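You operate a simulated robot arm through the tools that you are given. There is no shell and no other tool. Be economical: measure what you need, move in short steps, check, and stop when the job is done.

You run a simulated two-armed robot. Do the job below in one go: nothing can be reset, and whatever is moved stays where it is left.

## Task
Put one of the steel boxes from the wide drip shelf in the low pail. Take the orange reducer and put it on the beige tray. Put three of the grey-cap bottles from the top of the ice tank on the right end of the ice tank top. Do these in any order. Set down upright: orange reducer, grey-cap bottle.

Only the result counts: the job must be done as asked and must still hold three seconds after the hand-in. Knocking over, shifting, dropping, spilling or breaking anything else fails it. Lids that push on must go on centred and level and be pressed home; caps that screw on are set level and turned clockwise until they are tight.

## Robot
Two 7-joint arms with fingered hands on one trunk, on a base that drives. Base frame: it is fixed to the floor where the robot stands at the start and does not move with it; the origin is under the middle of the robot, x ahead of it, y to its left, z up; the surface under the hand at the start is at about z = 850. Readings come in mm, degrees, newtons and seconds.
The left shoulder is at the start at [70, 154, 1382], the right one opposite. With the tool pointing down near the work surface each hand reaches from about 100 to 800 mm from the robot's upright axis, wherever it stands, measured 20 degrees to its own side. Places, roughly: beige tray [2750, -1250, 750]; grey-cap bottle [3250, -1000, 750]; grey-cap bottle (6x6x18 cm) [2900, -1500, 800]; low pail [3250, -750, 750]; orange reducer [2750, -1000, 750]; right end of the ice tank top [3000, -2200, 700]. Payload 3.9 kg a hand.
The TCP of each hand is the grasp point between the finger pads, 30 mm short of the fingertips. In the tool frame z runs along the fingers and y along their closing line. Largest opening 104 mm; the body of the gripper starts 35 mm behind the TCP. The gripper is a hand of 4 fingers: y runs from the thumb to the fingers, the wrist lies at [-17, -104, -178] in the tool frame, and closing takes about 1.5 s.
Orientation is told as [roll, pitch, yaw] about the base's x, y, z axes, in that order, counted from this pose: with the fingers straight down and the wrist toward the robot, the tool's x, y and z point along [0, 1, 0], [1, 0, 0] and [0, 0, -1] of the base frame.

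## Interface
- The arms move only by the tool servo_tool. It takes "left_commands", "right_commands" or both (then of equal length, played together; a hand with none holds still); each is a list of rows, each a list of 3 entries, a list of its own where there are three numbers: the shift along the base's x, y, z in mm, then the turn, a rotation vector about the base's x, y, z in degrees, then the opening in per cent of the stroke, from 0 (shut) to 100 (fully open). In form: [[[dx, dy, dz], [ax, ay, az], fingers], ...]. A call has 1 to 20 rows; each row is the pose to reach, as a shift and turn from the pose commanded when the call began. Rows are played at 5 a second. More than 50 mm and 8.6 degrees between two rows, or a gripper value outside its range, and nothing of the call is played. A pose out of reach is approached as far as the arm can. The call stops where the force on the tool passes 40 N (or 10 N more than at its start, if that is more) or the arm is blocked; 0.2 s more then pass. The fingers move at their own pace (about 72 mm/s each) and stop on an object; they squeeze with about 24 N. The grip force told is the motor's: it shows also when the fingers shut on nothing. Time passes only in rows, and 0.2 s behind the last, so rows that repeat a pose let the fingers close. It gives the time, the measured TCP pose, the force on the tool (base axes), the opening and the grip force at its end, in the units of the frame above (readings bear some noise), with the torque about the TCP (base axes, N m) and any sound that the robot's microphone picked up.
- Cameras (640 x 400 px; columns grow to the right, rows downward): "scene" is now at [113.1, 20.1, 1576.3]; the picture's right is [0.28, -0.96, 0.00], its down [-0.84, -0.24, -0.49] and it looks along [0.47, 0.14, -0.87] (base axes); focal length 251 px, centre (320, 200). "left" rides on the left gripper at [-66, -90, -126] in its tool frame; the picture's right is [-0.78, -0.30, 0.56], its down [0.57, -0.70, 0.42] and it looks along [0.27, 0.65, 0.71] (tool axes); focal length 275 px, centre (320, 200). "right" rides on the right gripper at [66, -90, -126] in its tool frame; the picture's right is [-0.78, 0.30, -0.56], its down [-0.57, -0.70, 0.42] and it looks along [-0.27, 0.65, 0.71] (tool axes); focal length 275 px, centre (320, 200).
- snapshot(camera): a new picture of that camera. The clock stands still meanwhile.
- move_column(by): slides the trunk up (or, below 0, down) by that many mm; the arms and the scene camera ride with it, the base frame stays. It gives what a move gives, with no picture.
- base_move(legs): drives the robot by 1 to 6 legs, each [ahead, turn to the left] in mm and degrees, along the robot's own axes; the way and the turn of a leg run together, so that a leg with both is an arc; at most 1500 mm and 180 degrees a leg. The arms and the cameras ride along, it lands a little off, and it stops where it bumps. It gives what a move gives.
- preshape(shape, hand): the hand has 4 fingers and takes this shape, open, in about a second: jaw (thumb against the fingers, like two jaws); tri (thumb and two fingers); tip (a fingertip pinch); poke (one finger out to press); point (the index stretched); flat (the hand flat); cup (the hand cupped); fist (a fist). The gripper value then closes the fingers along that shape, each until it touches; the sizes above hold for jaw. It gives what a move gives, with no picture.
- head_to(pan, tilt): turns the head with the scene camera to pan (to the left, within 86 degrees either way) and tilt (down, from -29 to 69), counted from straight ahead of the robot. It gives what a move gives.
- locate(camera, pixels): for up to 12 pixels [column, row] of the newest picture of that camera ("zoom" is the newest enlarged one), the place [x, y, z] in the base frame of the surface seen there, good to about 2 mm. The clock stands still meanwhile.
- inspect(camera, box): a new picture of the part [left, top, right, bottom] of that camera's present view, enlarged. The clock stands still meanwhile.
- finish_job(): hands the job in; it is judged then, once.

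Go step by step. Measure first, check grasps and placings, and put right what went wrong. The budget is 110 turns and 92 pictures, counting those below and the enlarged ones. Unless the task says otherwise, let go and move clear before handing in, and close with one line.

The tools are called after "Call:" as name(argument=value, ...) on one line, values as JSON. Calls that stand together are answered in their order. servo_tool: Moves the arms, as the interface text tells. Its arguments: {"type":"object","properties":{"left_commands":{"type":"array","items":{"type":"array"}},"right_commands":{"type":"array","items":{"type":"array"}}},"required":[]} The other tools are called the same way: move_column (by) slides the trunk up or down; preshape (shape, hand) gives the hand a shape; base_move (legs) drives the base; head_to (pan, tilt) turns the head that bears the scene camera; snapshot (camera) takes a picture; locate (camera, pixels) gives the place of the surface under pixels of a picture; inspect (camera, box) takes an enlarged picture of a part of a camera's view; finish_job () hands the job in.

At the start:

```text
clock: 0.0
left_tool_pos: [390.4, 212.5, 1119.4]
left_tool_rot: [9.1, 1.0, -2.9]
left_wrist_force: [0.0, -1.0, 0.5]
left_ft_torque: [0.01, 0.02, 0.02]
left_opening: 103.7
left_grasp_force: 0.1
left_shape: jaw
right_tool_pos: [410.2, -153.9, 1085.3]
right_tool_rot: [0.0, -0.1, 0.0]
right_wrist_force: [-0.1, -0.5, 0.3]
right_ft_torque: [0.02, -0.02, 0.0]
right_opening: 103.7
right_grasp_force: 0.1
right_shape: jaw
trunk travel left (down, up): [-835.0, 105.0]
robot x, y, heading: [2.7, 3.4, 0.0]
head pan, tilt: [16.1, 60.7]
```

scene: 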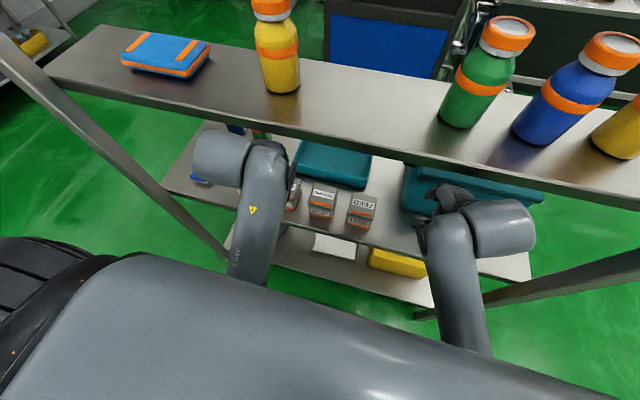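
right: 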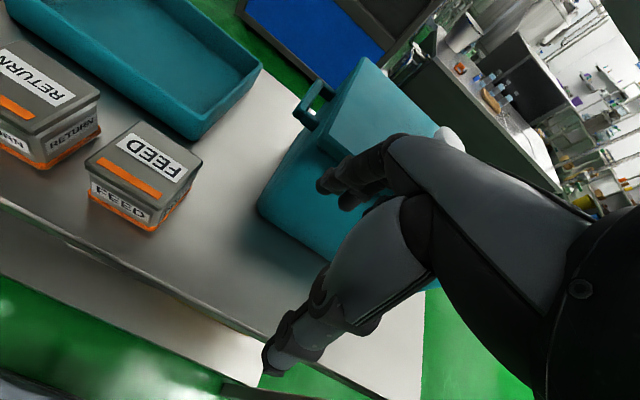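
left: 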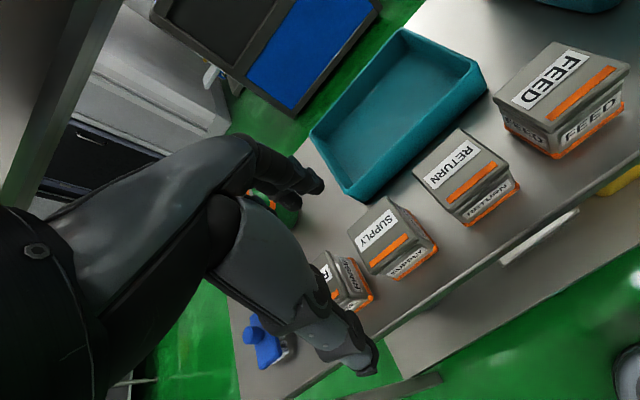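

The start pictures show grey boxes (FEED, RETURN, SUPPLY) on a shelf in front of me, with an upper shelf above. I'll look around with the head before moving.

Call:
head_to(pan=0, tilt=35)

Call:
snapshot(camera="scene")

Call:
head_to(pan=-35, tilt=15)

Call:
snapshot(camera="scene")

```text
clock: 0.9
left_tool_pos: [390.4, 213.5, 1118.0]
left_tool_rot: [9.1, 1.2, -2.9]
left_wrist_force: [0.1, 0.3, 0.3]
left_ft_torque: [0.0, -0.01, -0.01]
left_opening: 104.0
left_grasp_force: 0.0
left_shape: jaw
right_tool_pos: [409.8, -155.2, 1084.8]
right_tool_rot: [0.0, 0.0, -0.1]
right_wrist_force: [0.1, -0.3, 0.5]
right_ft_torque: [-0.01, 0.03, 0.04]
right_opening: 103.5
right_grasp_force: 0.1
right_shape: jaw
trunk travel left (down, up): [-835.0, 105.0]
robot x, y, heading: [-0.7, -2.5, 0.0]
head pan, tilt: [0.0, 35.0]
```

```text
88 pictures are left
```

scene: 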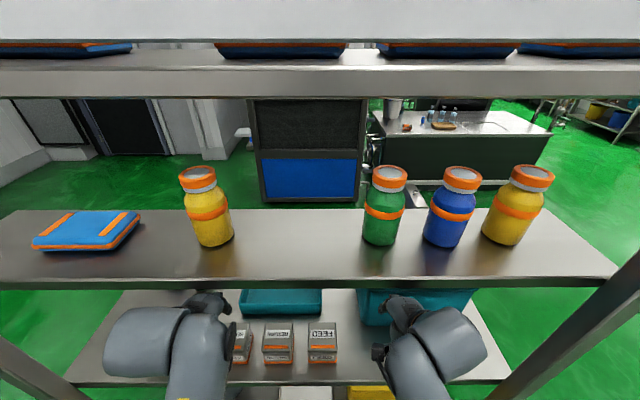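

```text
clock: 1.9
left_tool_pos: [390.7, 212.6, 1117.5]
left_tool_rot: [9.2, 1.1, -2.9]
left_wrist_force: [-0.6, -1.3, 0.2]
left_ft_torque: [0.01, 0.0, -0.02]
left_opening: 103.5
left_grasp_force: 0.0
left_shape: jaw
right_tool_pos: [409.6, -153.8, 1084.9]
right_tool_rot: [-0.1, 0.0, 0.0]
right_wrist_force: [-0.1, 0.4, 0.1]
right_ft_torque: [-0.02, -0.01, 0.02]
right_opening: 103.6
right_grasp_force: 0.0
right_shape: jaw
trunk travel left (down, up): [-835.0, 105.0]
robot x, y, heading: [-1.5, -3.3, -0.0]
head pan, tilt: [-35.0, 15.0]
```

```text
87 pictures are left
```

scene: 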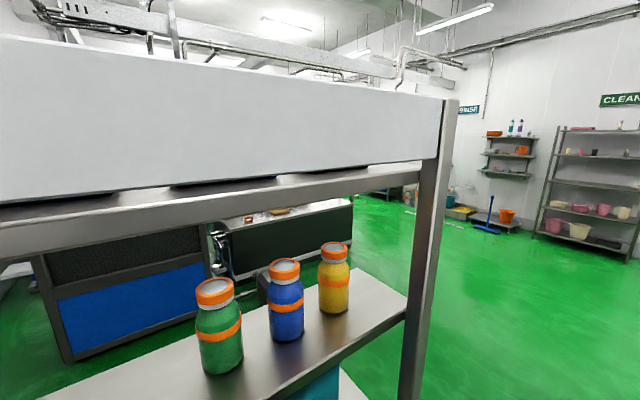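

The rack in front bears labelled boxes, and the counter with small items lies behind it at upper-middle of the picture. I'll zoom in on the counter and the boxes.

Call:
head_to(pan=-20, tilt=35)

Call:
inspect(camera="scene", box=[150, 50, 470, 250])

Call:
inspect(camera="right", box=[380, 0, 640, 200])

```text
clock: 2.7
left_tool_pos: [390.3, 212.0, 1118.8]
left_tool_rot: [9.2, 1.1, -2.9]
left_wrist_force: [0.4, -0.3, -0.4]
left_ft_torque: [0.01, 0.01, 0.02]
left_opening: 103.7
left_grasp_force: 0.1
left_shape: jaw
right_tool_pos: [408.5, -155.3, 1084.3]
right_tool_rot: [0.0, 0.1, 0.0]
right_wrist_force: [0.0, -0.2, 0.0]
right_ft_torque: [0.05, 0.03, 0.0]
right_opening: 103.8
right_grasp_force: 0.1
right_shape: jaw
trunk travel left (down, up): [-835.0, 105.0]
robot x, y, heading: [-0.4, 2.6, -0.2]
head pan, tilt: [-20.0, 35.0]
```

```text
2.00 times, centred on (310, 150) of scene
```

zoom: 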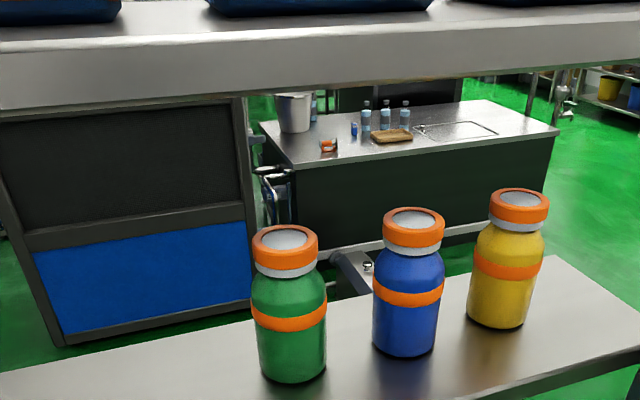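

```text
2.00 times, centred on (510, 100) of right
```

zoom: 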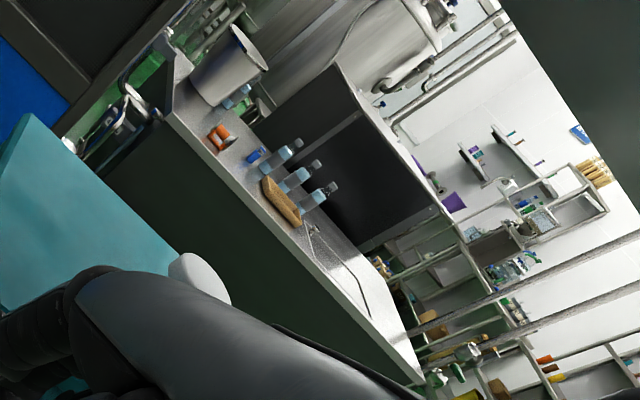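

The counter (ice tank) holds the pail, orange reducer, tray and grey-cap bottles. Now I check the boxes on the near shelf.

Call:
head_to(pan=10, tilt=60)

Call:
snapshot(camera="scene")

Call:
inspect(camera="left", box=[220, 0, 640, 400])

Call:
head_to(pan=60, tilt=20)

Call:
snapshot(camera="scene")

Call:
head_to(pan=-80, tilt=20)

Call:
snapshot(camera="scene")

```text
clock: 3.7
left_tool_pos: [391.2, 211.6, 1118.7]
left_tool_rot: [9.2, 1.1, -2.9]
left_wrist_force: [-0.1, 0.3, 0.3]
left_ft_torque: [-0.02, 0.02, -0.02]
left_opening: 103.9
left_grasp_force: 0.0
left_shape: jaw
right_tool_pos: [409.8, -154.9, 1085.0]
right_tool_rot: [0.0, 0.0, 0.0]
right_wrist_force: [0.1, 0.0, -0.4]
right_ft_torque: [-0.02, -0.01, 0.02]
right_opening: 103.6
right_grasp_force: 0.1
right_shape: jaw
trunk travel left (down, up): [-835.0, 105.0]
robot x, y, heading: [-1.3, 2.6, -0.1]
head pan, tilt: [10.0, 60.0]
```

```text
84 pictures are left
```

scene: 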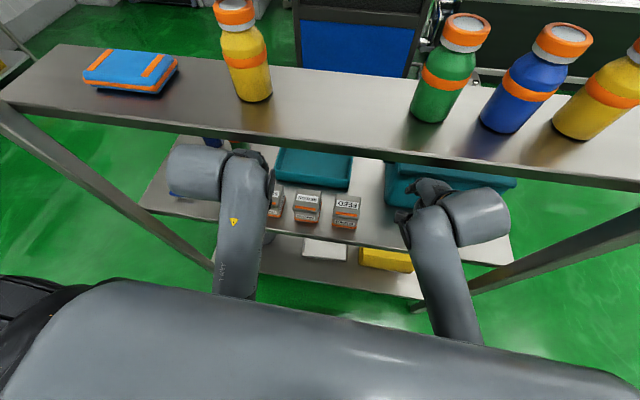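

```text
1.00 times, centred on (430, 200) of left (not enlarged: the box is as wide or as high as the picture)
```

zoom: 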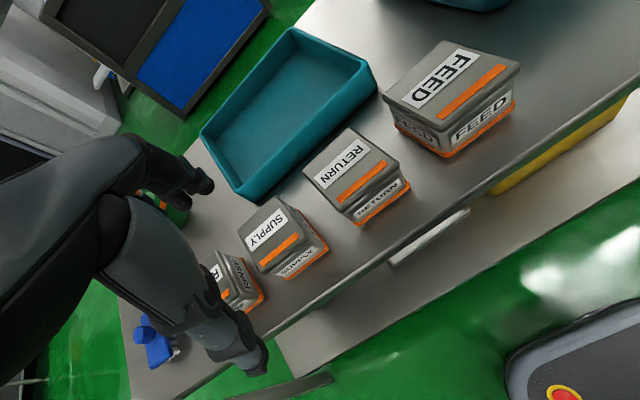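

```text
clock: 4.9
left_tool_pos: [391.2, 212.5, 1118.4]
left_tool_rot: [9.3, 1.3, -2.9]
left_wrist_force: [-0.9, 1.3, -0.1]
left_ft_torque: [0.01, 0.03, 0.02]
left_opening: 103.7
left_grasp_force: 0.0
left_shape: jaw
right_tool_pos: [409.6, -154.6, 1085.0]
right_tool_rot: [0.0, 0.1, 0.0]
right_wrist_force: [-0.4, 0.6, -0.4]
right_ft_torque: [0.03, 0.0, 0.02]
right_opening: 103.8
right_grasp_force: 0.1
right_shape: jaw
trunk travel left (down, up): [-835.0, 105.0]
robot x, y, heading: [-1.1, -1.9, 0.1]
head pan, tilt: [60.0, 20.0]
```

```text
82 pictures are left
```

scene: 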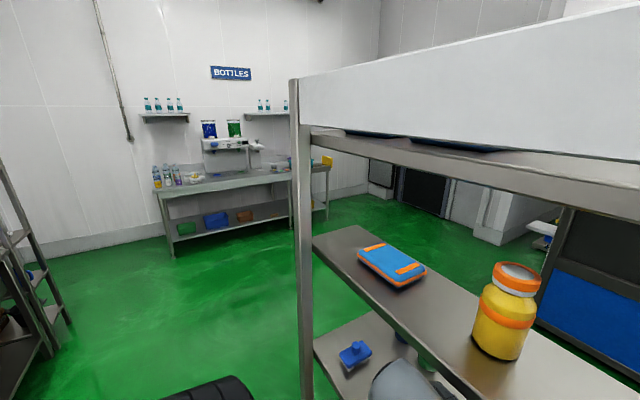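

```text
clock: 7.1
left_tool_pos: [390.9, 213.9, 1117.8]
left_tool_rot: [9.2, 1.1, -2.9]
left_wrist_force: [-0.4, 0.0, -0.5]
left_ft_torque: [0.03, -0.03, 0.01]
left_opening: 103.6
left_grasp_force: 0.2
left_shape: jaw
right_tool_pos: [409.9, -154.2, 1084.8]
right_tool_rot: [0.0, 0.0, 0.0]
right_wrist_force: [-0.5, 0.0, 0.1]
right_ft_torque: [-0.01, -0.02, -0.01]
right_opening: 103.9
right_grasp_force: 0.0
right_shape: jaw
trunk travel left (down, up): [-835.0, 105.0]
robot x, y, heading: [-0.2, -1.3, -0.2]
head pan, tilt: [-80.0, 20.0]
```

```text
81 pictures are left
```

scene: 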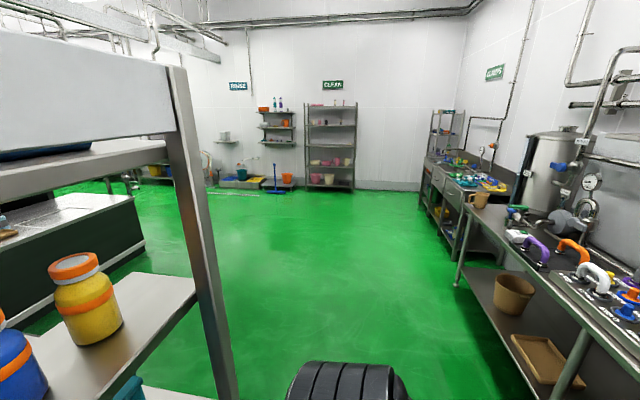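

The labelled grey boxes are the steel boxes on this wide shelf with the teal trays. I'll measure the FEED and RETURN boxes through the wrist cameras.

Call:
snapshot(camera="right")

Call:
locate(camera="right", pixels=[[130, 122], [200, 158], [152, 206], [86, 163], [154, 232], [115, 250], [190, 195], [3, 45], [98, 98], [220, 260], [305, 140], [215, 135]])

Call:
locate(camera="left", pixels=[[545, 45], [630, 75], [560, 130], [495, 95], [460, 130], [510, 165], [458, 212], [413, 177], [350, 200], [405, 30], [490, 250], [600, 190]])

```text
80 pictures are left
```

right: 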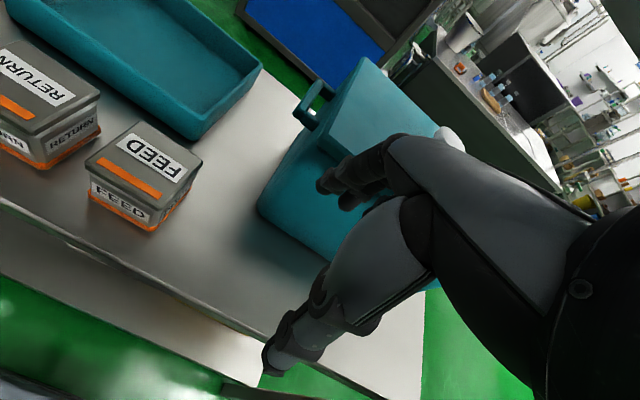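

```text
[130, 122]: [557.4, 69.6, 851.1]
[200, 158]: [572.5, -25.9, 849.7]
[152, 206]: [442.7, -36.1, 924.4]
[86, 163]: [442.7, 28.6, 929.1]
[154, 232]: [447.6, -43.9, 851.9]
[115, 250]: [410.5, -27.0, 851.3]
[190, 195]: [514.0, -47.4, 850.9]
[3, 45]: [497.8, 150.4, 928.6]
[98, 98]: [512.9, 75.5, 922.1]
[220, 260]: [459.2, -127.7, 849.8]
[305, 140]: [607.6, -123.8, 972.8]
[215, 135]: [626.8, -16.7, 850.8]
```

```text
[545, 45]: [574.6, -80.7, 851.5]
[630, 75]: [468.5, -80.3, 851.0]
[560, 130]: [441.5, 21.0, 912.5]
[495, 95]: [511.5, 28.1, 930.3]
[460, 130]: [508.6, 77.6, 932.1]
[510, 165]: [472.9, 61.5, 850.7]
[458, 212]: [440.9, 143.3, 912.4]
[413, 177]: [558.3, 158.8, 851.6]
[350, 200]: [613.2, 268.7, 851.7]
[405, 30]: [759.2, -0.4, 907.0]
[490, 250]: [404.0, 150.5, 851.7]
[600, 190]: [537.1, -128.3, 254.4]
```

FEED box measures about x 442–512, y −36…28, top z 930. I check the upper shelf's edge before reaching under it.

Call:
head_to(pan=0, tilt=60)

Call:
snapshot(camera="scene")

Call:
locate(camera="scene", pixels=[[320, 130], [320, 150], [320, 100], [280, 195], [322, 205], [360, 195], [300, 215], [250, 260]])

```text
clock: 8.6
left_tool_pos: [390.2, 213.3, 1119.8]
left_tool_rot: [9.2, 1.1, -2.9]
left_wrist_force: [-0.2, -0.5, -0.1]
left_ft_torque: [0.01, 0.0, -0.02]
left_opening: 103.5
left_grasp_force: 0.1
left_shape: jaw
right_tool_pos: [408.7, -154.0, 1085.0]
right_tool_rot: [0.0, 0.0, 0.1]
right_wrist_force: [0.8, -0.7, -0.3]
right_ft_torque: [0.01, 0.01, 0.0]
right_opening: 103.8
right_grasp_force: 0.0
right_shape: jaw
trunk travel left (down, up): [-835.0, 105.0]
robot x, y, heading: [-1.5, -1.9, 0.0]
head pan, tilt: [0.0, 60.0]
```

```text
79 pictures are left
```

scene: 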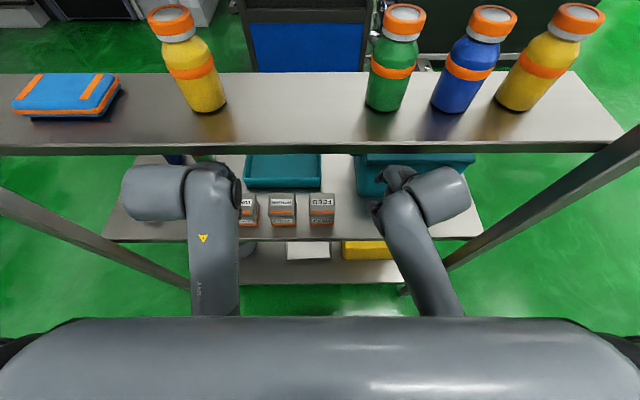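

```text
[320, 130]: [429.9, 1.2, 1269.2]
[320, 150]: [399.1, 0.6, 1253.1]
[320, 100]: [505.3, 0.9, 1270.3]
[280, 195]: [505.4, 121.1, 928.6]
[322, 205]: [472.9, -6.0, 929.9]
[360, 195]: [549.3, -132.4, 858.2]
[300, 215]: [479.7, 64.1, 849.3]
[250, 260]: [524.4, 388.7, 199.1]
```

Upper shelf edge is at x≈400, z≈1250, so a low approach is clear. I move the right hand over the FEED box at z≈1000.

Call:
servo_tool(right_commands=[[[0, 40, -22], [0, 0, 0], 100], [[0, 80, -44], [0, 0, 0], 100], [[0, 120, -66], [0, 0, 0], 100], [[0, 150, -85], [0, 0, 0], 100], [[35, 150, -85], [0, 0, 0], 100], [[67, 150, -85], [0, 0, 0], 100], [[67, 150, -110], [0, 0, 0], 100]])

Call:
snapshot(camera="right")

Call:
snapshot(camera="left")

```text
clock: 10.2
left_tool_pos: [388.9, 212.9, 1119.4]
left_tool_rot: [9.1, 1.0, -2.9]
left_wrist_force: [0.1, 0.4, 0.3]
left_ft_torque: [-0.02, -0.04, 0.0]
left_opening: 103.6
left_grasp_force: 0.1
left_shape: jaw
right_tool_pos: [476.7, -3.8, 975.9]
right_tool_rot: [0.0, -0.1, 0.0]
right_wrist_force: [0.3, 0.8, 0.2]
right_ft_torque: [0.02, -0.02, 0.0]
right_opening: 103.8
right_grasp_force: 0.0
right_shape: jaw
trunk travel left (down, up): [-835.0, 105.0]
robot x, y, heading: [-1.2, 4.1, -0.0]
head pan, tilt: [0.0, 60.0]
```

```text
78 pictures are left
```

right: 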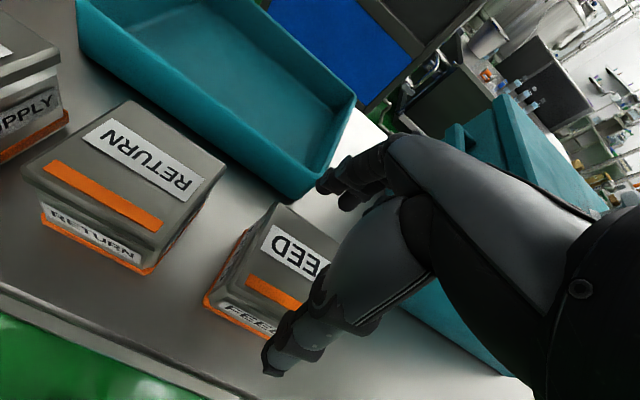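

```text
77 pictures are left
```

left: 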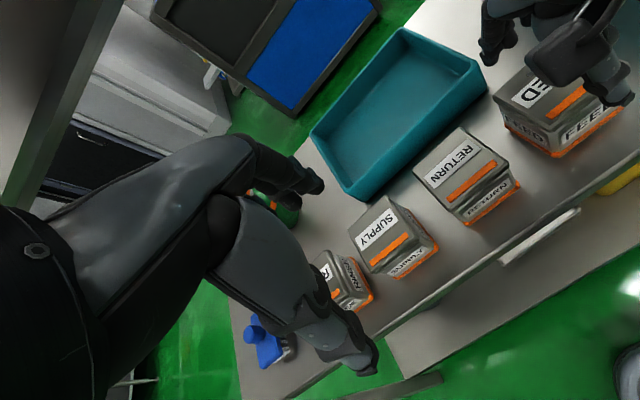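

The hand straddles the FEED box; I measure its top corners again from this close view (around 285,205 to 215,280).

Call:
locate(camera="right", pixels=[[288, 212], [252, 232], [240, 270], [215, 302], [270, 262], [300, 225], [245, 325], [262, 318], [330, 240], [310, 300]])

Call:
locate(camera="left", pixels=[[500, 96], [516, 75], [553, 128], [540, 115], [600, 102], [530, 70], [557, 140], [506, 118]])

```text
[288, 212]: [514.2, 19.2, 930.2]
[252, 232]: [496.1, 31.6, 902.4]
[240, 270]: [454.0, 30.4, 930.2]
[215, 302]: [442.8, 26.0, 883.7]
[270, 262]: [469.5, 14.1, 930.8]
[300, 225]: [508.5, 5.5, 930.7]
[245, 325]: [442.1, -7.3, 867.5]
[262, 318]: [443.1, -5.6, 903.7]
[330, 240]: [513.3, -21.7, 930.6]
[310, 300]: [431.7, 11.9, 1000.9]
```

```text
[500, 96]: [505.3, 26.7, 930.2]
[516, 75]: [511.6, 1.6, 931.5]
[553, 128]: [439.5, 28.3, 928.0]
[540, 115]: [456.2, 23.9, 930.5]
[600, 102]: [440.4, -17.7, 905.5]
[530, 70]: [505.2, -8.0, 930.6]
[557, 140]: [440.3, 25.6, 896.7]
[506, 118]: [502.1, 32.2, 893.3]
```

Box spans x 440–515, y about −36…31: well centred. I descend to z≈903 and close.

Call:
servo_tool(right_commands=[[[1, 0, -40], [0, 0, 0], 100], [[1, 0, -60], [0, 0, 0], 100], [[1, 0, -73], [0, 0, 0], 100], [[1, 0, -73], [0, 0, 0], 0], [[1, 0, -73], [0, 0, 0], 0], [[1, 0, -73], [0, 0, 0], 0], [[1, 0, -73], [0, 0, 0], 0], [[1, 0, -73], [0, 0, 0], 0], [[1, 0, -73], [0, 0, 0], 0], [[1, 0, -73], [0, 0, 0], 0], [[1, 0, -73], [0, 0, 0], 0]])

Call:
snapshot(camera="left")

```text
clock: 12.6
left_tool_pos: [388.7, 213.9, 1119.2]
left_tool_rot: [9.2, 0.9, -2.9]
left_wrist_force: [0.4, 0.5, -0.4]
left_ft_torque: [0.02, -0.01, -0.01]
left_opening: 103.7
left_grasp_force: 0.1
left_shape: jaw
right_tool_pos: [479.4, -4.6, 903.8]
right_tool_rot: [0.1, -0.7, 0.1]
right_wrist_force: [6.9, 1.1, 30.0]
right_ft_torque: [0.23, -1.68, 0.03]
right_opening: 69.8
right_grasp_force: 24.0
right_shape: jaw
trunk travel left (down, up): [-835.0, 105.0]
robot x, y, heading: [4.5, -1.4, 0.2]
head pan, tilt: [0.0, 60.0]
```

```text
76 pictures are left
```

left: 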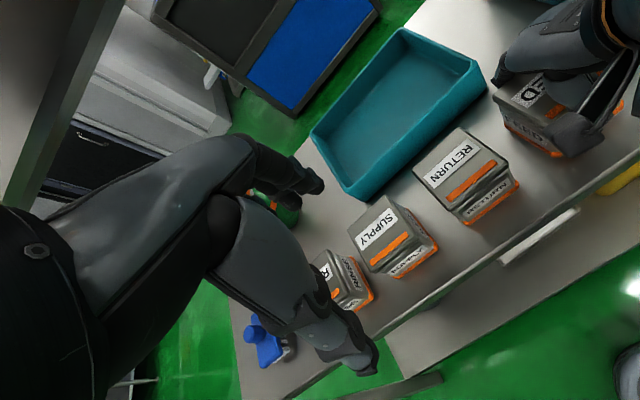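

Gripped at opening 70 with 24 N. I lift 45 mm and draw back.

Call:
servo_tool(right_commands=[[[0, 0, 15], [0, 0, 0], 0], [[0, 0, 40], [0, 0, 0], 0], [[0, 0, 55], [0, 0, 0], 0], [[-40, 0, 55], [0, 0, 0], 0], [[-80, -10, 55], [0, 0, 0], 0], [[-120, -40, 55], [0, 0, 0], 0], [[-150, -80, 55], [0, 0, 0], 0]])

Call:
snapshot(camera="left")

Call:
snapshot(camera="scene")

```text
clock: 14.2
left_tool_pos: [389.2, 210.5, 1120.0]
left_tool_rot: [9.5, 1.0, -2.9]
left_wrist_force: [0.0, -0.4, -0.4]
left_ft_torque: [0.06, 0.0, 0.01]
left_opening: 103.5
left_grasp_force: 0.1
left_shape: jaw
right_tool_pos: [326.0, -87.5, 955.9]
right_tool_rot: [0.1, -0.1, 0.0]
right_wrist_force: [-0.7, 0.3, -4.4]
right_ft_torque: [0.04, -0.03, 0.02]
right_opening: 67.8
right_grasp_force: 24.6
right_shape: jaw
trunk travel left (down, up): [-835.0, 105.0]
robot x, y, heading: [-2.0, -0.8, -0.2]
head pan, tilt: [0.0, 60.0]
```

```text
75 pictures are left
```

left: 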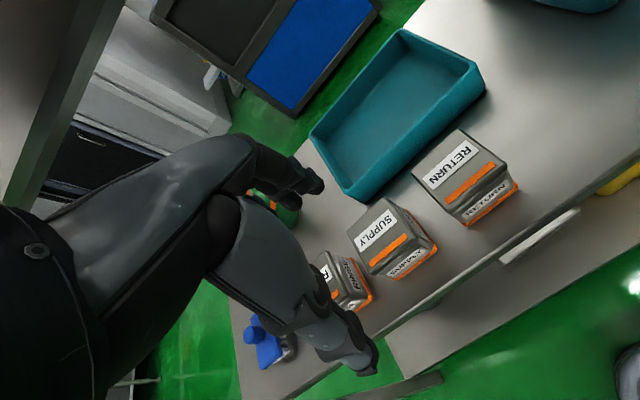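

```text
74 pictures are left
```

scene: 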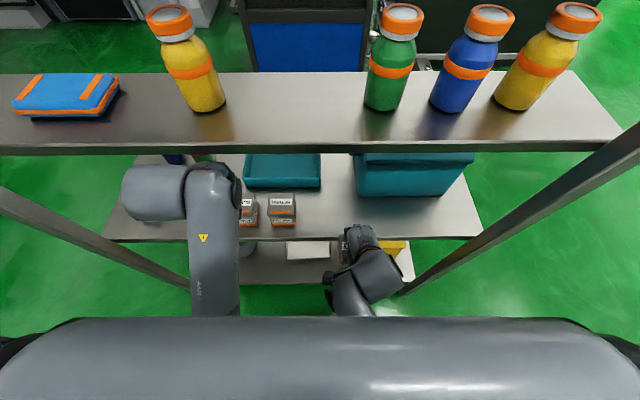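

Box is held (load 4.4 N, opening 68). I back the base straight out 500 mm and then survey the counter.

Call:
base_move(legs=[[-500, 0], [0, -60]])

Call:
head_to(pan=30, tilt=15)

Call:
snapshot(camera="scene")

```text
clock: 19.8
left_tool_pos: [-120.0, -235.7, 1119.0]
left_tool_rot: [9.2, 1.2, -63.6]
left_wrist_force: [0.3, 0.3, -0.4]
left_ft_torque: [-0.02, 0.0, 0.01]
left_opening: 103.7
left_grasp_force: 0.0
left_shape: jaw
right_tool_pos: [-410.7, -326.6, 955.5]
right_tool_rot: [0.0, 0.0, -60.6]
right_wrist_force: [0.9, 0.1, -3.6]
right_ft_torque: [0.01, -0.01, 0.0]
right_opening: 67.8
right_grasp_force: 24.4
right_shape: jaw
trunk travel left (down, up): [-835.0, 105.0]
robot x, y, heading: [-499.1, -0.0, -60.5]
head pan, tilt: [0.0, 60.0]
```

```text
clock: 20.9
left_tool_pos: [-119.4, -234.9, 1119.4]
left_tool_rot: [9.2, 1.1, -63.5]
left_wrist_force: [0.1, -0.7, -0.9]
left_ft_torque: [0.01, -0.01, -0.04]
left_opening: 103.8
left_grasp_force: 0.1
left_shape: jaw
right_tool_pos: [-410.6, -327.0, 956.1]
right_tool_rot: [0.0, 0.1, -60.6]
right_wrist_force: [-0.9, -0.6, -2.5]
right_ft_torque: [0.05, -0.03, -0.02]
right_opening: 67.7
right_grasp_force: 23.8
right_shape: jaw
trunk travel left (down, up): [-835.0, 105.0]
robot x, y, heading: [-495.9, 0.1, -60.5]
head pan, tilt: [30.0, 15.0]
```

```text
73 pictures are left
```

scene: 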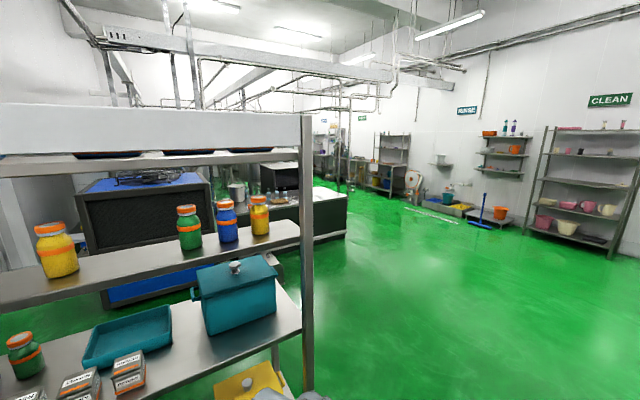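

The aisle right of the rack is free. I measure the rack post, counter corners and walls.

Call:
locate(camera="scene", pixels=[[308, 375], [346, 190], [345, 235], [300, 245], [275, 200], [238, 190], [200, 260], [300, 200], [575, 350], [440, 205], [350, 195], [310, 185]])

Call:
inspect(camera="scene", box=[200, 130, 360, 260])

```text
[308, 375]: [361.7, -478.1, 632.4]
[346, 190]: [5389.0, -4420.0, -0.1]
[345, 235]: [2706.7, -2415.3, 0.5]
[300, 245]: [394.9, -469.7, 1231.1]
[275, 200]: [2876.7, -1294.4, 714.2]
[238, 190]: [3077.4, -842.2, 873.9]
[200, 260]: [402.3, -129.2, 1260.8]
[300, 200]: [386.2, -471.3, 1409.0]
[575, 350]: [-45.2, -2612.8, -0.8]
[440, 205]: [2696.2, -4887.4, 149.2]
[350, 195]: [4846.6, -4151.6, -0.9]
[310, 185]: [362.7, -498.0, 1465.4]
```

```text
3.08 times, centred on (280, 195) of scene
```

zoom: 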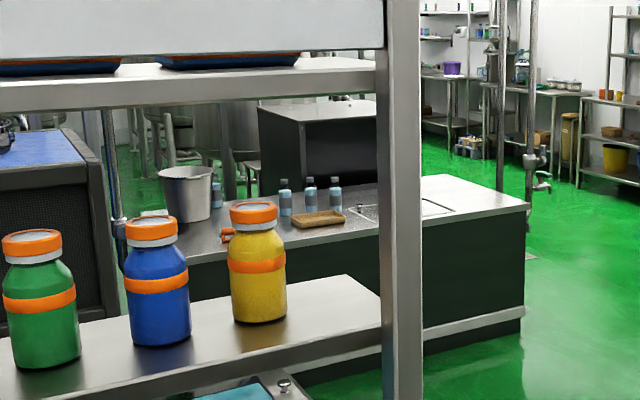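

Counter right-front foot is at about (2707,−2415); pail rim near (3077,−842,874). I drive round the rack: diagonal leg, turn to heading 0, then ahead.

Call:
base_move(legs=[[1450, 0], [0, 60.5], [1450, 0]])

Call:
head_to(pan=0, tilt=35)

Call:
snapshot(camera="scene")

```text
clock: 37.5
left_tool_pos: [2029.8, -1019.3, 1118.8]
left_tool_rot: [9.1, 1.0, -2.1]
left_wrist_force: [0.5, 0.3, 0.4]
left_ft_torque: [-0.02, 0.0, 0.01]
left_opening: 103.6
left_grasp_force: 0.1
left_shape: jaw
right_tool_pos: [1970.3, -1317.8, 955.6]
right_tool_rot: [0.0, 0.1, 1.0]
right_wrist_force: [0.2, -0.3, -2.6]
right_ft_torque: [0.0, -0.02, 0.0]
right_opening: 68.0
right_grasp_force: 24.0
right_shape: jaw
trunk travel left (down, up): [-835.0, 105.0]
robot x, y, heading: [1641.2, -1236.7, 1.2]
head pan, tilt: [30.0, 15.0]
```

```text
clock: 38.5
left_tool_pos: [2029.3, -1018.3, 1119.5]
left_tool_rot: [9.2, 1.1, -2.1]
left_wrist_force: [0.0, -0.2, -0.1]
left_ft_torque: [0.01, -0.01, -0.01]
left_opening: 103.9
left_grasp_force: 0.0
left_shape: jaw
right_tool_pos: [1969.9, -1317.5, 955.9]
right_tool_rot: [0.1, 0.0, 0.9]
right_wrist_force: [-0.8, 0.1, -4.1]
right_ft_torque: [0.0, -0.03, -0.01]
right_opening: 67.8
right_grasp_force: 24.1
right_shape: jaw
trunk travel left (down, up): [-835.0, 105.0]
robot x, y, heading: [1643.5, -1237.2, 0.6]
head pan, tilt: [0.0, 35.0]
```

```text
71 pictures are left
```

scene: 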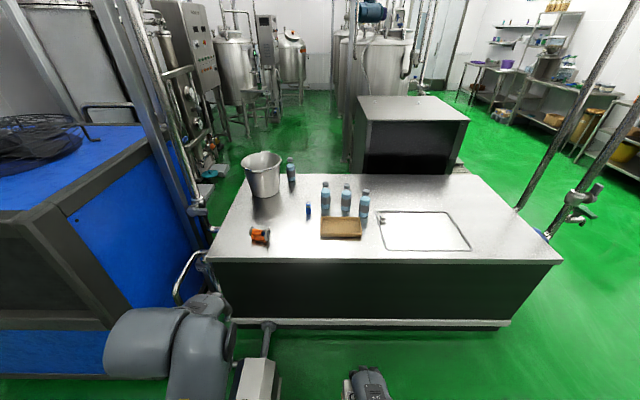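

Clear view: pail (262,175), back bottle (291,168), three bottles (325–365,200), blue thing (308,210), reducer (260,235), tray (341,227). I measure everything, plus the floor unit at (255,380).

Call:
locate(camera="scene", pixels=[[242, 160], [282, 155], [262, 198], [291, 180], [325, 208], [346, 214], [364, 215], [308, 214], [260, 243], [341, 228], [258, 378], [268, 335]])

Call:
locate(camera="scene", pixels=[[207, 260], [562, 260], [385, 255], [380, 212], [470, 250], [500, 220], [300, 250], [190, 280], [515, 208], [475, 178], [370, 375], [580, 215]])

Call:
inspect(camera="scene", box=[225, 140, 385, 250])

Call:
inspect(camera="scene", box=[160, 230, 420, 400])

```text
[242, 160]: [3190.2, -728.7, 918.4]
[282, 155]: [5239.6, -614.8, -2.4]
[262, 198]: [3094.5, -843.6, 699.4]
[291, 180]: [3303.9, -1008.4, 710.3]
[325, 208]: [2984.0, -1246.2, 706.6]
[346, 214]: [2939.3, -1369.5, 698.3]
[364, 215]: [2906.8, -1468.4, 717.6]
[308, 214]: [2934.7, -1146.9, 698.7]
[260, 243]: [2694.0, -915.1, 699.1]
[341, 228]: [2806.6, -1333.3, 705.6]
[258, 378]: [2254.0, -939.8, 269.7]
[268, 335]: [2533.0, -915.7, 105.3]
```

```text
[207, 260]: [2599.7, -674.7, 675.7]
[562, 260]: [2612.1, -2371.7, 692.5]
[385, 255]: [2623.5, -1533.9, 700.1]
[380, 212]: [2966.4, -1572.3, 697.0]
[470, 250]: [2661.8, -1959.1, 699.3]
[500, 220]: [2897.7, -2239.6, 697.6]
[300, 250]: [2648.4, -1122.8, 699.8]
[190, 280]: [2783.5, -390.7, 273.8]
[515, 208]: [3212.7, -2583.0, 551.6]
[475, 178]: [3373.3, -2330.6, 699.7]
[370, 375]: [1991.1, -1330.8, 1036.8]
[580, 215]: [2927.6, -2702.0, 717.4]
```

```text
3.64 times, centred on (305, 195) of scene
```

zoom: 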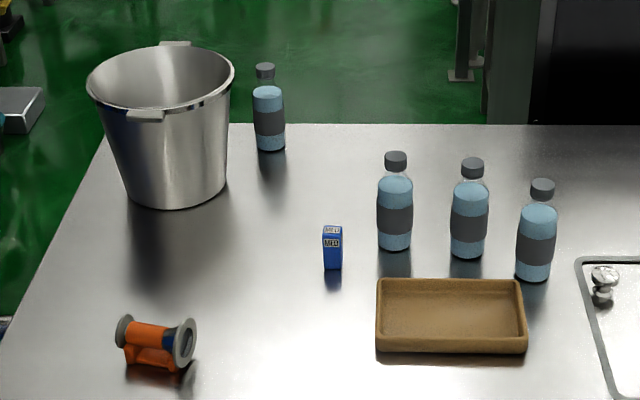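

```text
2.35 times, centred on (290, 315) of scene
```

zoom: 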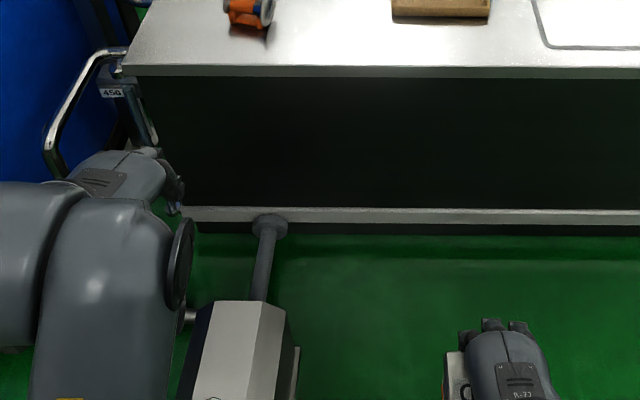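

Counter: front edge x≈2600, y −675…−2372, top z 700. A floor pump unit with a pipe stands in front near y≈−940; I measure its extents to know how the base can approach.

Call:
locate(camera="zoom", pixels=[[212, 310], [262, 303], [285, 320], [280, 385], [297, 370], [262, 270], [285, 225], [190, 318], [300, 215], [120, 75], [60, 150], [215, 390]])

Call:
head_to(pan=0, tilt=66)

Call:
snapshot(camera="scene")

Call:
head_to(pan=-70, tilt=69)

Call:
snapshot(camera="scene")

```text
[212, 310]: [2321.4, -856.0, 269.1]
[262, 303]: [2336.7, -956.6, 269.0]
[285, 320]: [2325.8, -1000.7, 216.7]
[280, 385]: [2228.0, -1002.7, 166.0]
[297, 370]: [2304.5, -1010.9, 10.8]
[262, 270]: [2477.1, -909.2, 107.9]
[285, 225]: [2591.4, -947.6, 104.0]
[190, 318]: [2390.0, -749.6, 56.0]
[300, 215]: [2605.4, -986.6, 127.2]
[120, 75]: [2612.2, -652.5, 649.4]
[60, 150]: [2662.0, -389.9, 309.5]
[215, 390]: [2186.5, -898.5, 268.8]
```

```text
clock: 39.4
left_tool_pos: [2029.5, -1018.6, 1118.4]
left_tool_rot: [9.3, 1.1, -2.1]
left_wrist_force: [0.5, -0.2, 0.2]
left_ft_torque: [0.0, -0.02, 0.03]
left_opening: 103.4
left_grasp_force: 0.2
left_shape: jaw
right_tool_pos: [1969.6, -1317.0, 955.8]
right_tool_rot: [0.0, 0.0, 0.9]
right_wrist_force: [0.1, -0.1, -3.2]
right_ft_torque: [0.0, -0.04, -0.02]
right_opening: 67.5
right_grasp_force: 24.4
right_shape: jaw
trunk travel left (down, up): [-835.0, 105.0]
robot x, y, heading: [1637.5, -1236.6, 1.0]
head pan, tilt: [0.0, 66.0]
```

```text
68 pictures are left
```

scene: 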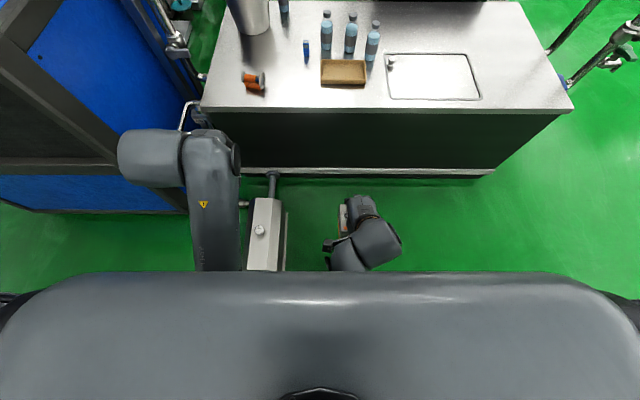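

```text
clock: 40.8
left_tool_pos: [2029.7, -1018.4, 1117.5]
left_tool_rot: [9.2, 1.1, -2.2]
left_wrist_force: [0.5, -0.2, 1.3]
left_ft_torque: [-0.01, 0.0, -0.02]
left_opening: 103.8
left_grasp_force: 0.1
left_shape: jaw
right_tool_pos: [1970.8, -1316.2, 955.8]
right_tool_rot: [0.0, 0.0, 0.9]
right_wrist_force: [0.7, 0.2, -3.2]
right_ft_torque: [0.02, -0.02, -0.02]
right_opening: 67.5
right_grasp_force: 24.5
right_shape: jaw
trunk travel left (down, up): [-835.0, 105.0]
robot x, y, heading: [1641.6, -1236.0, 0.7]
head pan, tilt: [-70.0, 68.8]
```

```text
67 pictures are left
```

scene: 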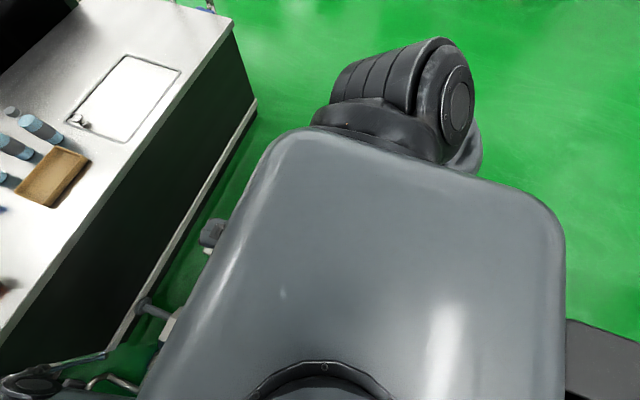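

I see the pump unit (265,235 in the tilt-66 picture) runs toward the robot; I check its near end with the hand cameras.

Call:
snapshot(camera="left")

Call:
snapshot(camera="right")

```text
66 pictures are left
```

left: 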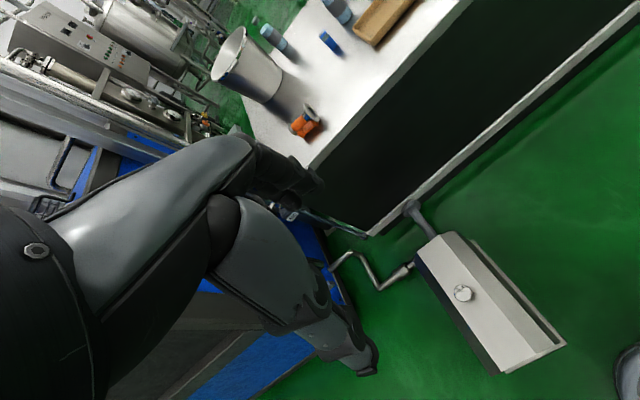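

```text
65 pictures are left
```

right: 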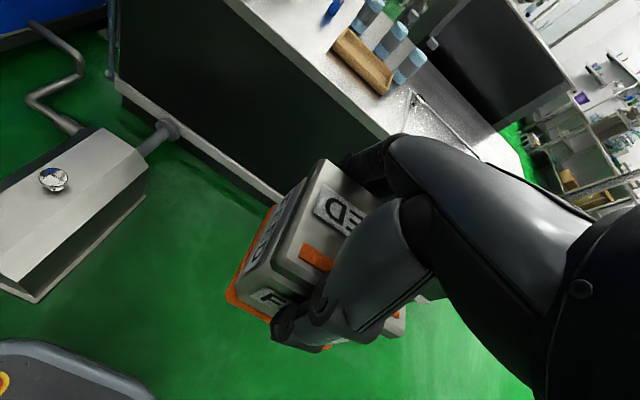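

Both hand views show the base front corner (lower left, with the red button) and the whole pump unit. I measure them.

Call:
locate(camera="left", pixels=[[565, 343], [505, 372], [470, 240], [440, 235], [625, 350], [632, 380], [615, 390], [345, 255], [375, 285], [300, 120], [318, 112], [310, 165]])

Call:
locate(camera="right", pixels=[[30, 300], [145, 198], [100, 365], [150, 395], [40, 342], [5, 342], [10, 385], [70, 352], [5, 280]])

```text
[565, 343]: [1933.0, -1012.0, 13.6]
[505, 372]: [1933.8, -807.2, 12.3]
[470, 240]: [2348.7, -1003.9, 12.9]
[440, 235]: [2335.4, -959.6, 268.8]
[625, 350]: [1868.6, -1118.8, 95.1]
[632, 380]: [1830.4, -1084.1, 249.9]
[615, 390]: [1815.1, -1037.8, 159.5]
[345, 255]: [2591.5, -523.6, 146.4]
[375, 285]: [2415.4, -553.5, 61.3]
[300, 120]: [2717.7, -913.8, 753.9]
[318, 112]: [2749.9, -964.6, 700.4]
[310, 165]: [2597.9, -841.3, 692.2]
```

```text
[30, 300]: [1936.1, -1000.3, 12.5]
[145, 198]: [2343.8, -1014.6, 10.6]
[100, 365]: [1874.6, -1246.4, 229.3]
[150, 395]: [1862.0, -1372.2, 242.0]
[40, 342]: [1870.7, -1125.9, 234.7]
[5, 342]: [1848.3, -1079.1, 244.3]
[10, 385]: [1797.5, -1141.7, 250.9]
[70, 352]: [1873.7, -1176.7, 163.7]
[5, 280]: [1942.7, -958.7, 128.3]
```

Base reaches ~235 mm ahead (corner radius ~265); pump unit spans x 1933–2348, y −807…−1014. I'll go alongside it to about (2315,−1325) and turn left so the right arm points at the pail.

Call:
base_move(legs=[[0, -20], [260, 0], [0, 20], [420, 0]])

Call:
head_to(pan=25, tilt=45)

Call:
snapshot(camera="scene")

```text
clock: 47.0
left_tool_pos: [2689.5, -1086.2, 1117.9]
left_tool_rot: [9.2, 1.1, -1.3]
left_wrist_force: [-0.6, 0.0, 0.1]
left_ft_torque: [0.01, 0.02, -0.01]
left_opening: 103.8
left_grasp_force: 0.1
left_shape: jaw
right_tool_pos: [2633.9, -1386.6, 955.9]
right_tool_rot: [-0.1, 0.1, 1.7]
right_wrist_force: [-0.5, 0.6, -3.6]
right_ft_torque: [0.0, 0.0, 0.01]
right_opening: 67.5
right_grasp_force: 23.9
right_shape: jaw
trunk travel left (down, up): [-835.0, 105.0]
robot x, y, heading: [2304.8, -1308.8, 1.6]
head pan, tilt: [-70.0, 68.8]
```

```text
clock: 48.7
left_tool_pos: [2689.7, -1086.7, 1119.3]
left_tool_rot: [9.3, 1.1, -1.4]
left_wrist_force: [0.5, 0.8, 0.0]
left_ft_torque: [0.0, 0.02, 0.0]
left_opening: 103.9
left_grasp_force: 0.0
left_shape: jaw
right_tool_pos: [2633.6, -1385.7, 955.6]
right_tool_rot: [0.0, 0.0, 1.6]
right_wrist_force: [-0.3, 0.2, -2.1]
right_ft_torque: [0.01, -0.03, 0.01]
right_opening: 67.6
right_grasp_force: 24.4
right_shape: jaw
trunk travel left (down, up): [-835.0, 105.0]
robot x, y, heading: [2302.0, -1309.9, 1.7]
head pan, tilt: [25.0, 45.0]
```

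```text
64 pictures are left
```

scene: 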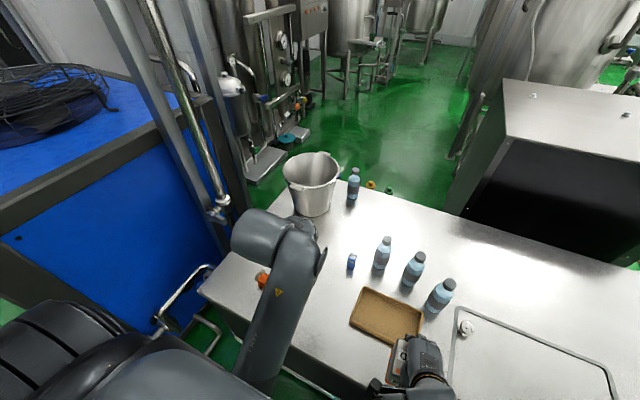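

Pose is good; pail at (312,183). I turn left 50° in place and measure the pail rim.

Call:
base_move(legs=[[0, 50]])

Call:
head_to(pan=-20, tilt=40)

Call:
snapshot(camera="scene")

```text
clock: 50.6
left_tool_pos: [2493.1, -886.5, 1123.8]
left_tool_rot: [28.1, 3.2, 22.8]
left_wrist_force: [-0.4, -0.8, 0.5]
left_ft_torque: [0.04, 0.05, 0.02]
left_opening: 104.0
left_grasp_force: 0.1
left_shape: jaw
right_tool_pos: [2617.0, -1215.9, 955.0]
right_tool_rot: [0.0, 0.2, 31.8]
right_wrist_force: [-0.1, -0.1, -2.8]
right_ft_torque: [0.0, -0.01, -0.02]
right_opening: 67.2
right_grasp_force: 24.2
right_shape: jaw
trunk travel left (down, up): [-835.0, 105.0]
robot x, y, heading: [2291.5, -1315.8, 29.3]
head pan, tilt: [25.0, 45.0]
stopped in leg 1: the robot was blocked; the commanded pose is now the measured one
```

```text
clock: 51.8
left_tool_pos: [2492.7, -885.3, 1122.8]
left_tool_rot: [28.3, 3.3, 22.6]
left_wrist_force: [0.7, 0.0, 0.3]
left_ft_torque: [0.02, 0.0, 0.01]
left_opening: 104.0
left_grasp_force: 0.2
left_shape: jaw
right_tool_pos: [2617.9, -1215.4, 954.5]
right_tool_rot: [0.0, 0.0, 31.8]
right_wrist_force: [0.7, -0.3, -3.5]
right_ft_torque: [0.02, 0.02, -0.01]
right_opening: 67.5
right_grasp_force: 24.4
right_shape: jaw
trunk travel left (down, up): [-835.0, 105.0]
robot x, y, heading: [2296.8, -1317.3, 29.2]
head pan, tilt: [-20.0, 40.0]
```

```text
63 pictures are left
```

scene: 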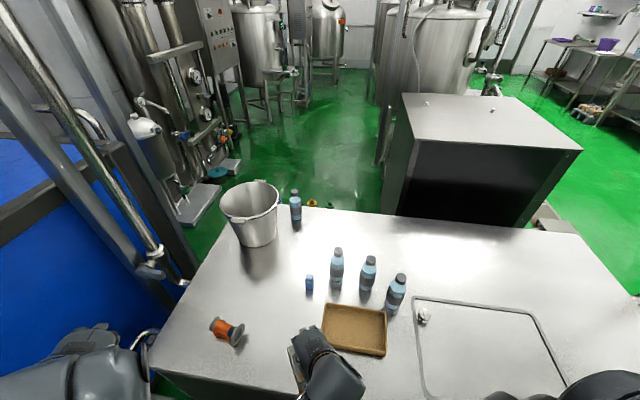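

Turn stopped at heading 29°: the left arm got deflected (roll 28°) — something touches it on the left. I look left before moving anything.

Call:
head_to(pan=45, tilt=50)

Call:
snapshot(camera="scene")

Call:
snapshot(camera="left")

```text
clock: 53.1
left_tool_pos: [2492.1, -885.8, 1122.5]
left_tool_rot: [28.2, 3.3, 22.7]
left_wrist_force: [-0.3, -0.4, -0.2]
left_ft_torque: [0.05, -0.01, 0.0]
left_opening: 104.1
left_grasp_force: 0.0
left_shape: jaw
right_tool_pos: [2616.7, -1214.8, 954.6]
right_tool_rot: [0.0, 0.1, 31.8]
right_wrist_force: [0.1, -0.5, -3.2]
right_ft_torque: [0.0, 0.02, 0.0]
right_opening: 67.4
right_grasp_force: 24.3
right_shape: jaw
trunk travel left (down, up): [-835.0, 105.0]
robot x, y, heading: [2296.5, -1311.5, 29.1]
head pan, tilt: [45.0, 50.0]
```

```text
62 pictures are left
```

scene: 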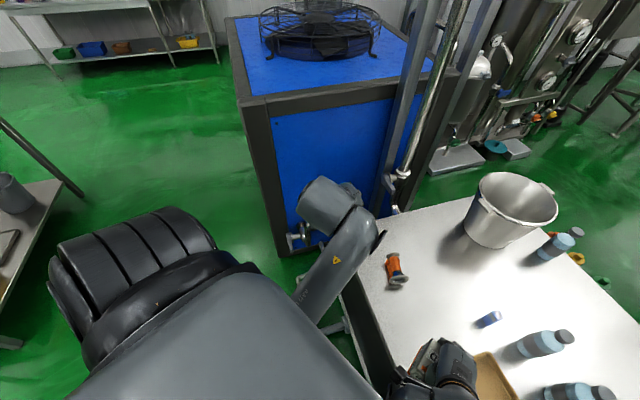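

```text
61 pictures are left
```

left: 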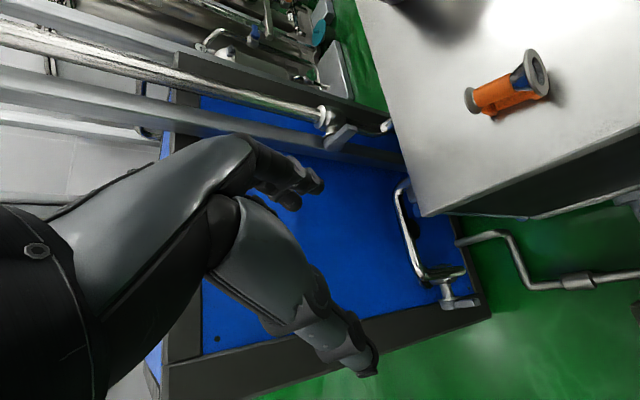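

The left elbow/wrist barrel at (330,205) sits near the blue machine's face and the pole at (400,150). I measure those.

Call:
locate(camera="scene", pixels=[[245, 110], [265, 180], [285, 250], [310, 150], [322, 200], [350, 190], [395, 185], [408, 100], [380, 205], [365, 240], [330, 290], [300, 235]])

Call:
locate(camera="left", pixels=[[300, 190], [360, 350], [340, 200], [270, 340], [340, 140], [200, 70], [240, 160], [100, 180], [470, 110], [545, 75], [500, 90]])

```text
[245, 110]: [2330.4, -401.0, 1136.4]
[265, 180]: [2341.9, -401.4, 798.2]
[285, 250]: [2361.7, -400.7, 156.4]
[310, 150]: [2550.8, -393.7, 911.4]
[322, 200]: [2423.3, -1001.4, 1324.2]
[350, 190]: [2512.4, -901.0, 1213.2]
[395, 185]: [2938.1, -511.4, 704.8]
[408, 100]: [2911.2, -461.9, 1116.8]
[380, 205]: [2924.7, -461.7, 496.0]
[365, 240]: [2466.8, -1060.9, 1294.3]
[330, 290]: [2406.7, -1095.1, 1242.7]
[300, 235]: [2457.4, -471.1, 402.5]
```

```text
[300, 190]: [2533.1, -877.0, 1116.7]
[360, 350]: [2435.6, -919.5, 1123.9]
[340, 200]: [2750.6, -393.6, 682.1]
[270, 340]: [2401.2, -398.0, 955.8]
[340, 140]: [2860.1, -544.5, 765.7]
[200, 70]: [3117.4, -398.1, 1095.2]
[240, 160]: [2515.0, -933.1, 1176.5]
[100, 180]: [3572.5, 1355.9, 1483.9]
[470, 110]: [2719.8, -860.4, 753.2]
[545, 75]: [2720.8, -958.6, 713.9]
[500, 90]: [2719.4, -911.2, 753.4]
```

The left arm touches nothing (nearest face y≈−400); the arms merely swung when the base stopped, so the base itself hit the pump unit or plinth. I measure the pail rim in the current picture to see what reach I need.

Call:
locate(camera="scene", pixels=[[517, 222], [497, 216], [480, 198], [480, 182], [500, 174], [540, 182], [556, 205], [545, 222], [515, 200], [490, 240], [395, 265], [388, 285]])

Call:
inspect(camera="scene", box=[370, 150, 590, 300])

```text
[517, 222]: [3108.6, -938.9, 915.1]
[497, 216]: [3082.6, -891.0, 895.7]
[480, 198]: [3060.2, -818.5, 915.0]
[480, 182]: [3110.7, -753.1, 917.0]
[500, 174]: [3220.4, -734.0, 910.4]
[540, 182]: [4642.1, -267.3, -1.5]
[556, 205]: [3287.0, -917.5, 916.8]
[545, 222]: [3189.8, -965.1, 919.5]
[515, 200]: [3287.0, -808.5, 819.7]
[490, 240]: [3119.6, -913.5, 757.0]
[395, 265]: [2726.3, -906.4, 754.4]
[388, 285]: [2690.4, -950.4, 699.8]
```

```text
2.67 times, centred on (480, 225) of scene
```

zoom: 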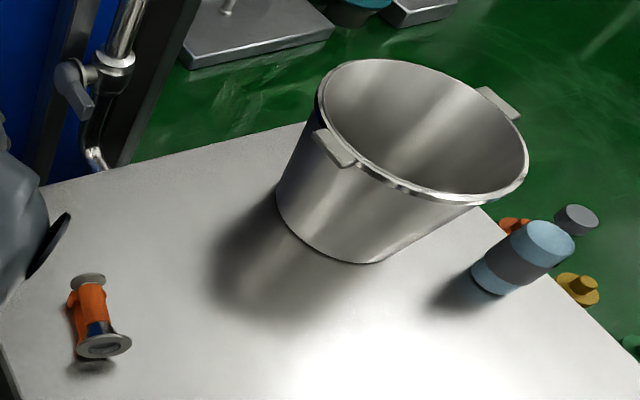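

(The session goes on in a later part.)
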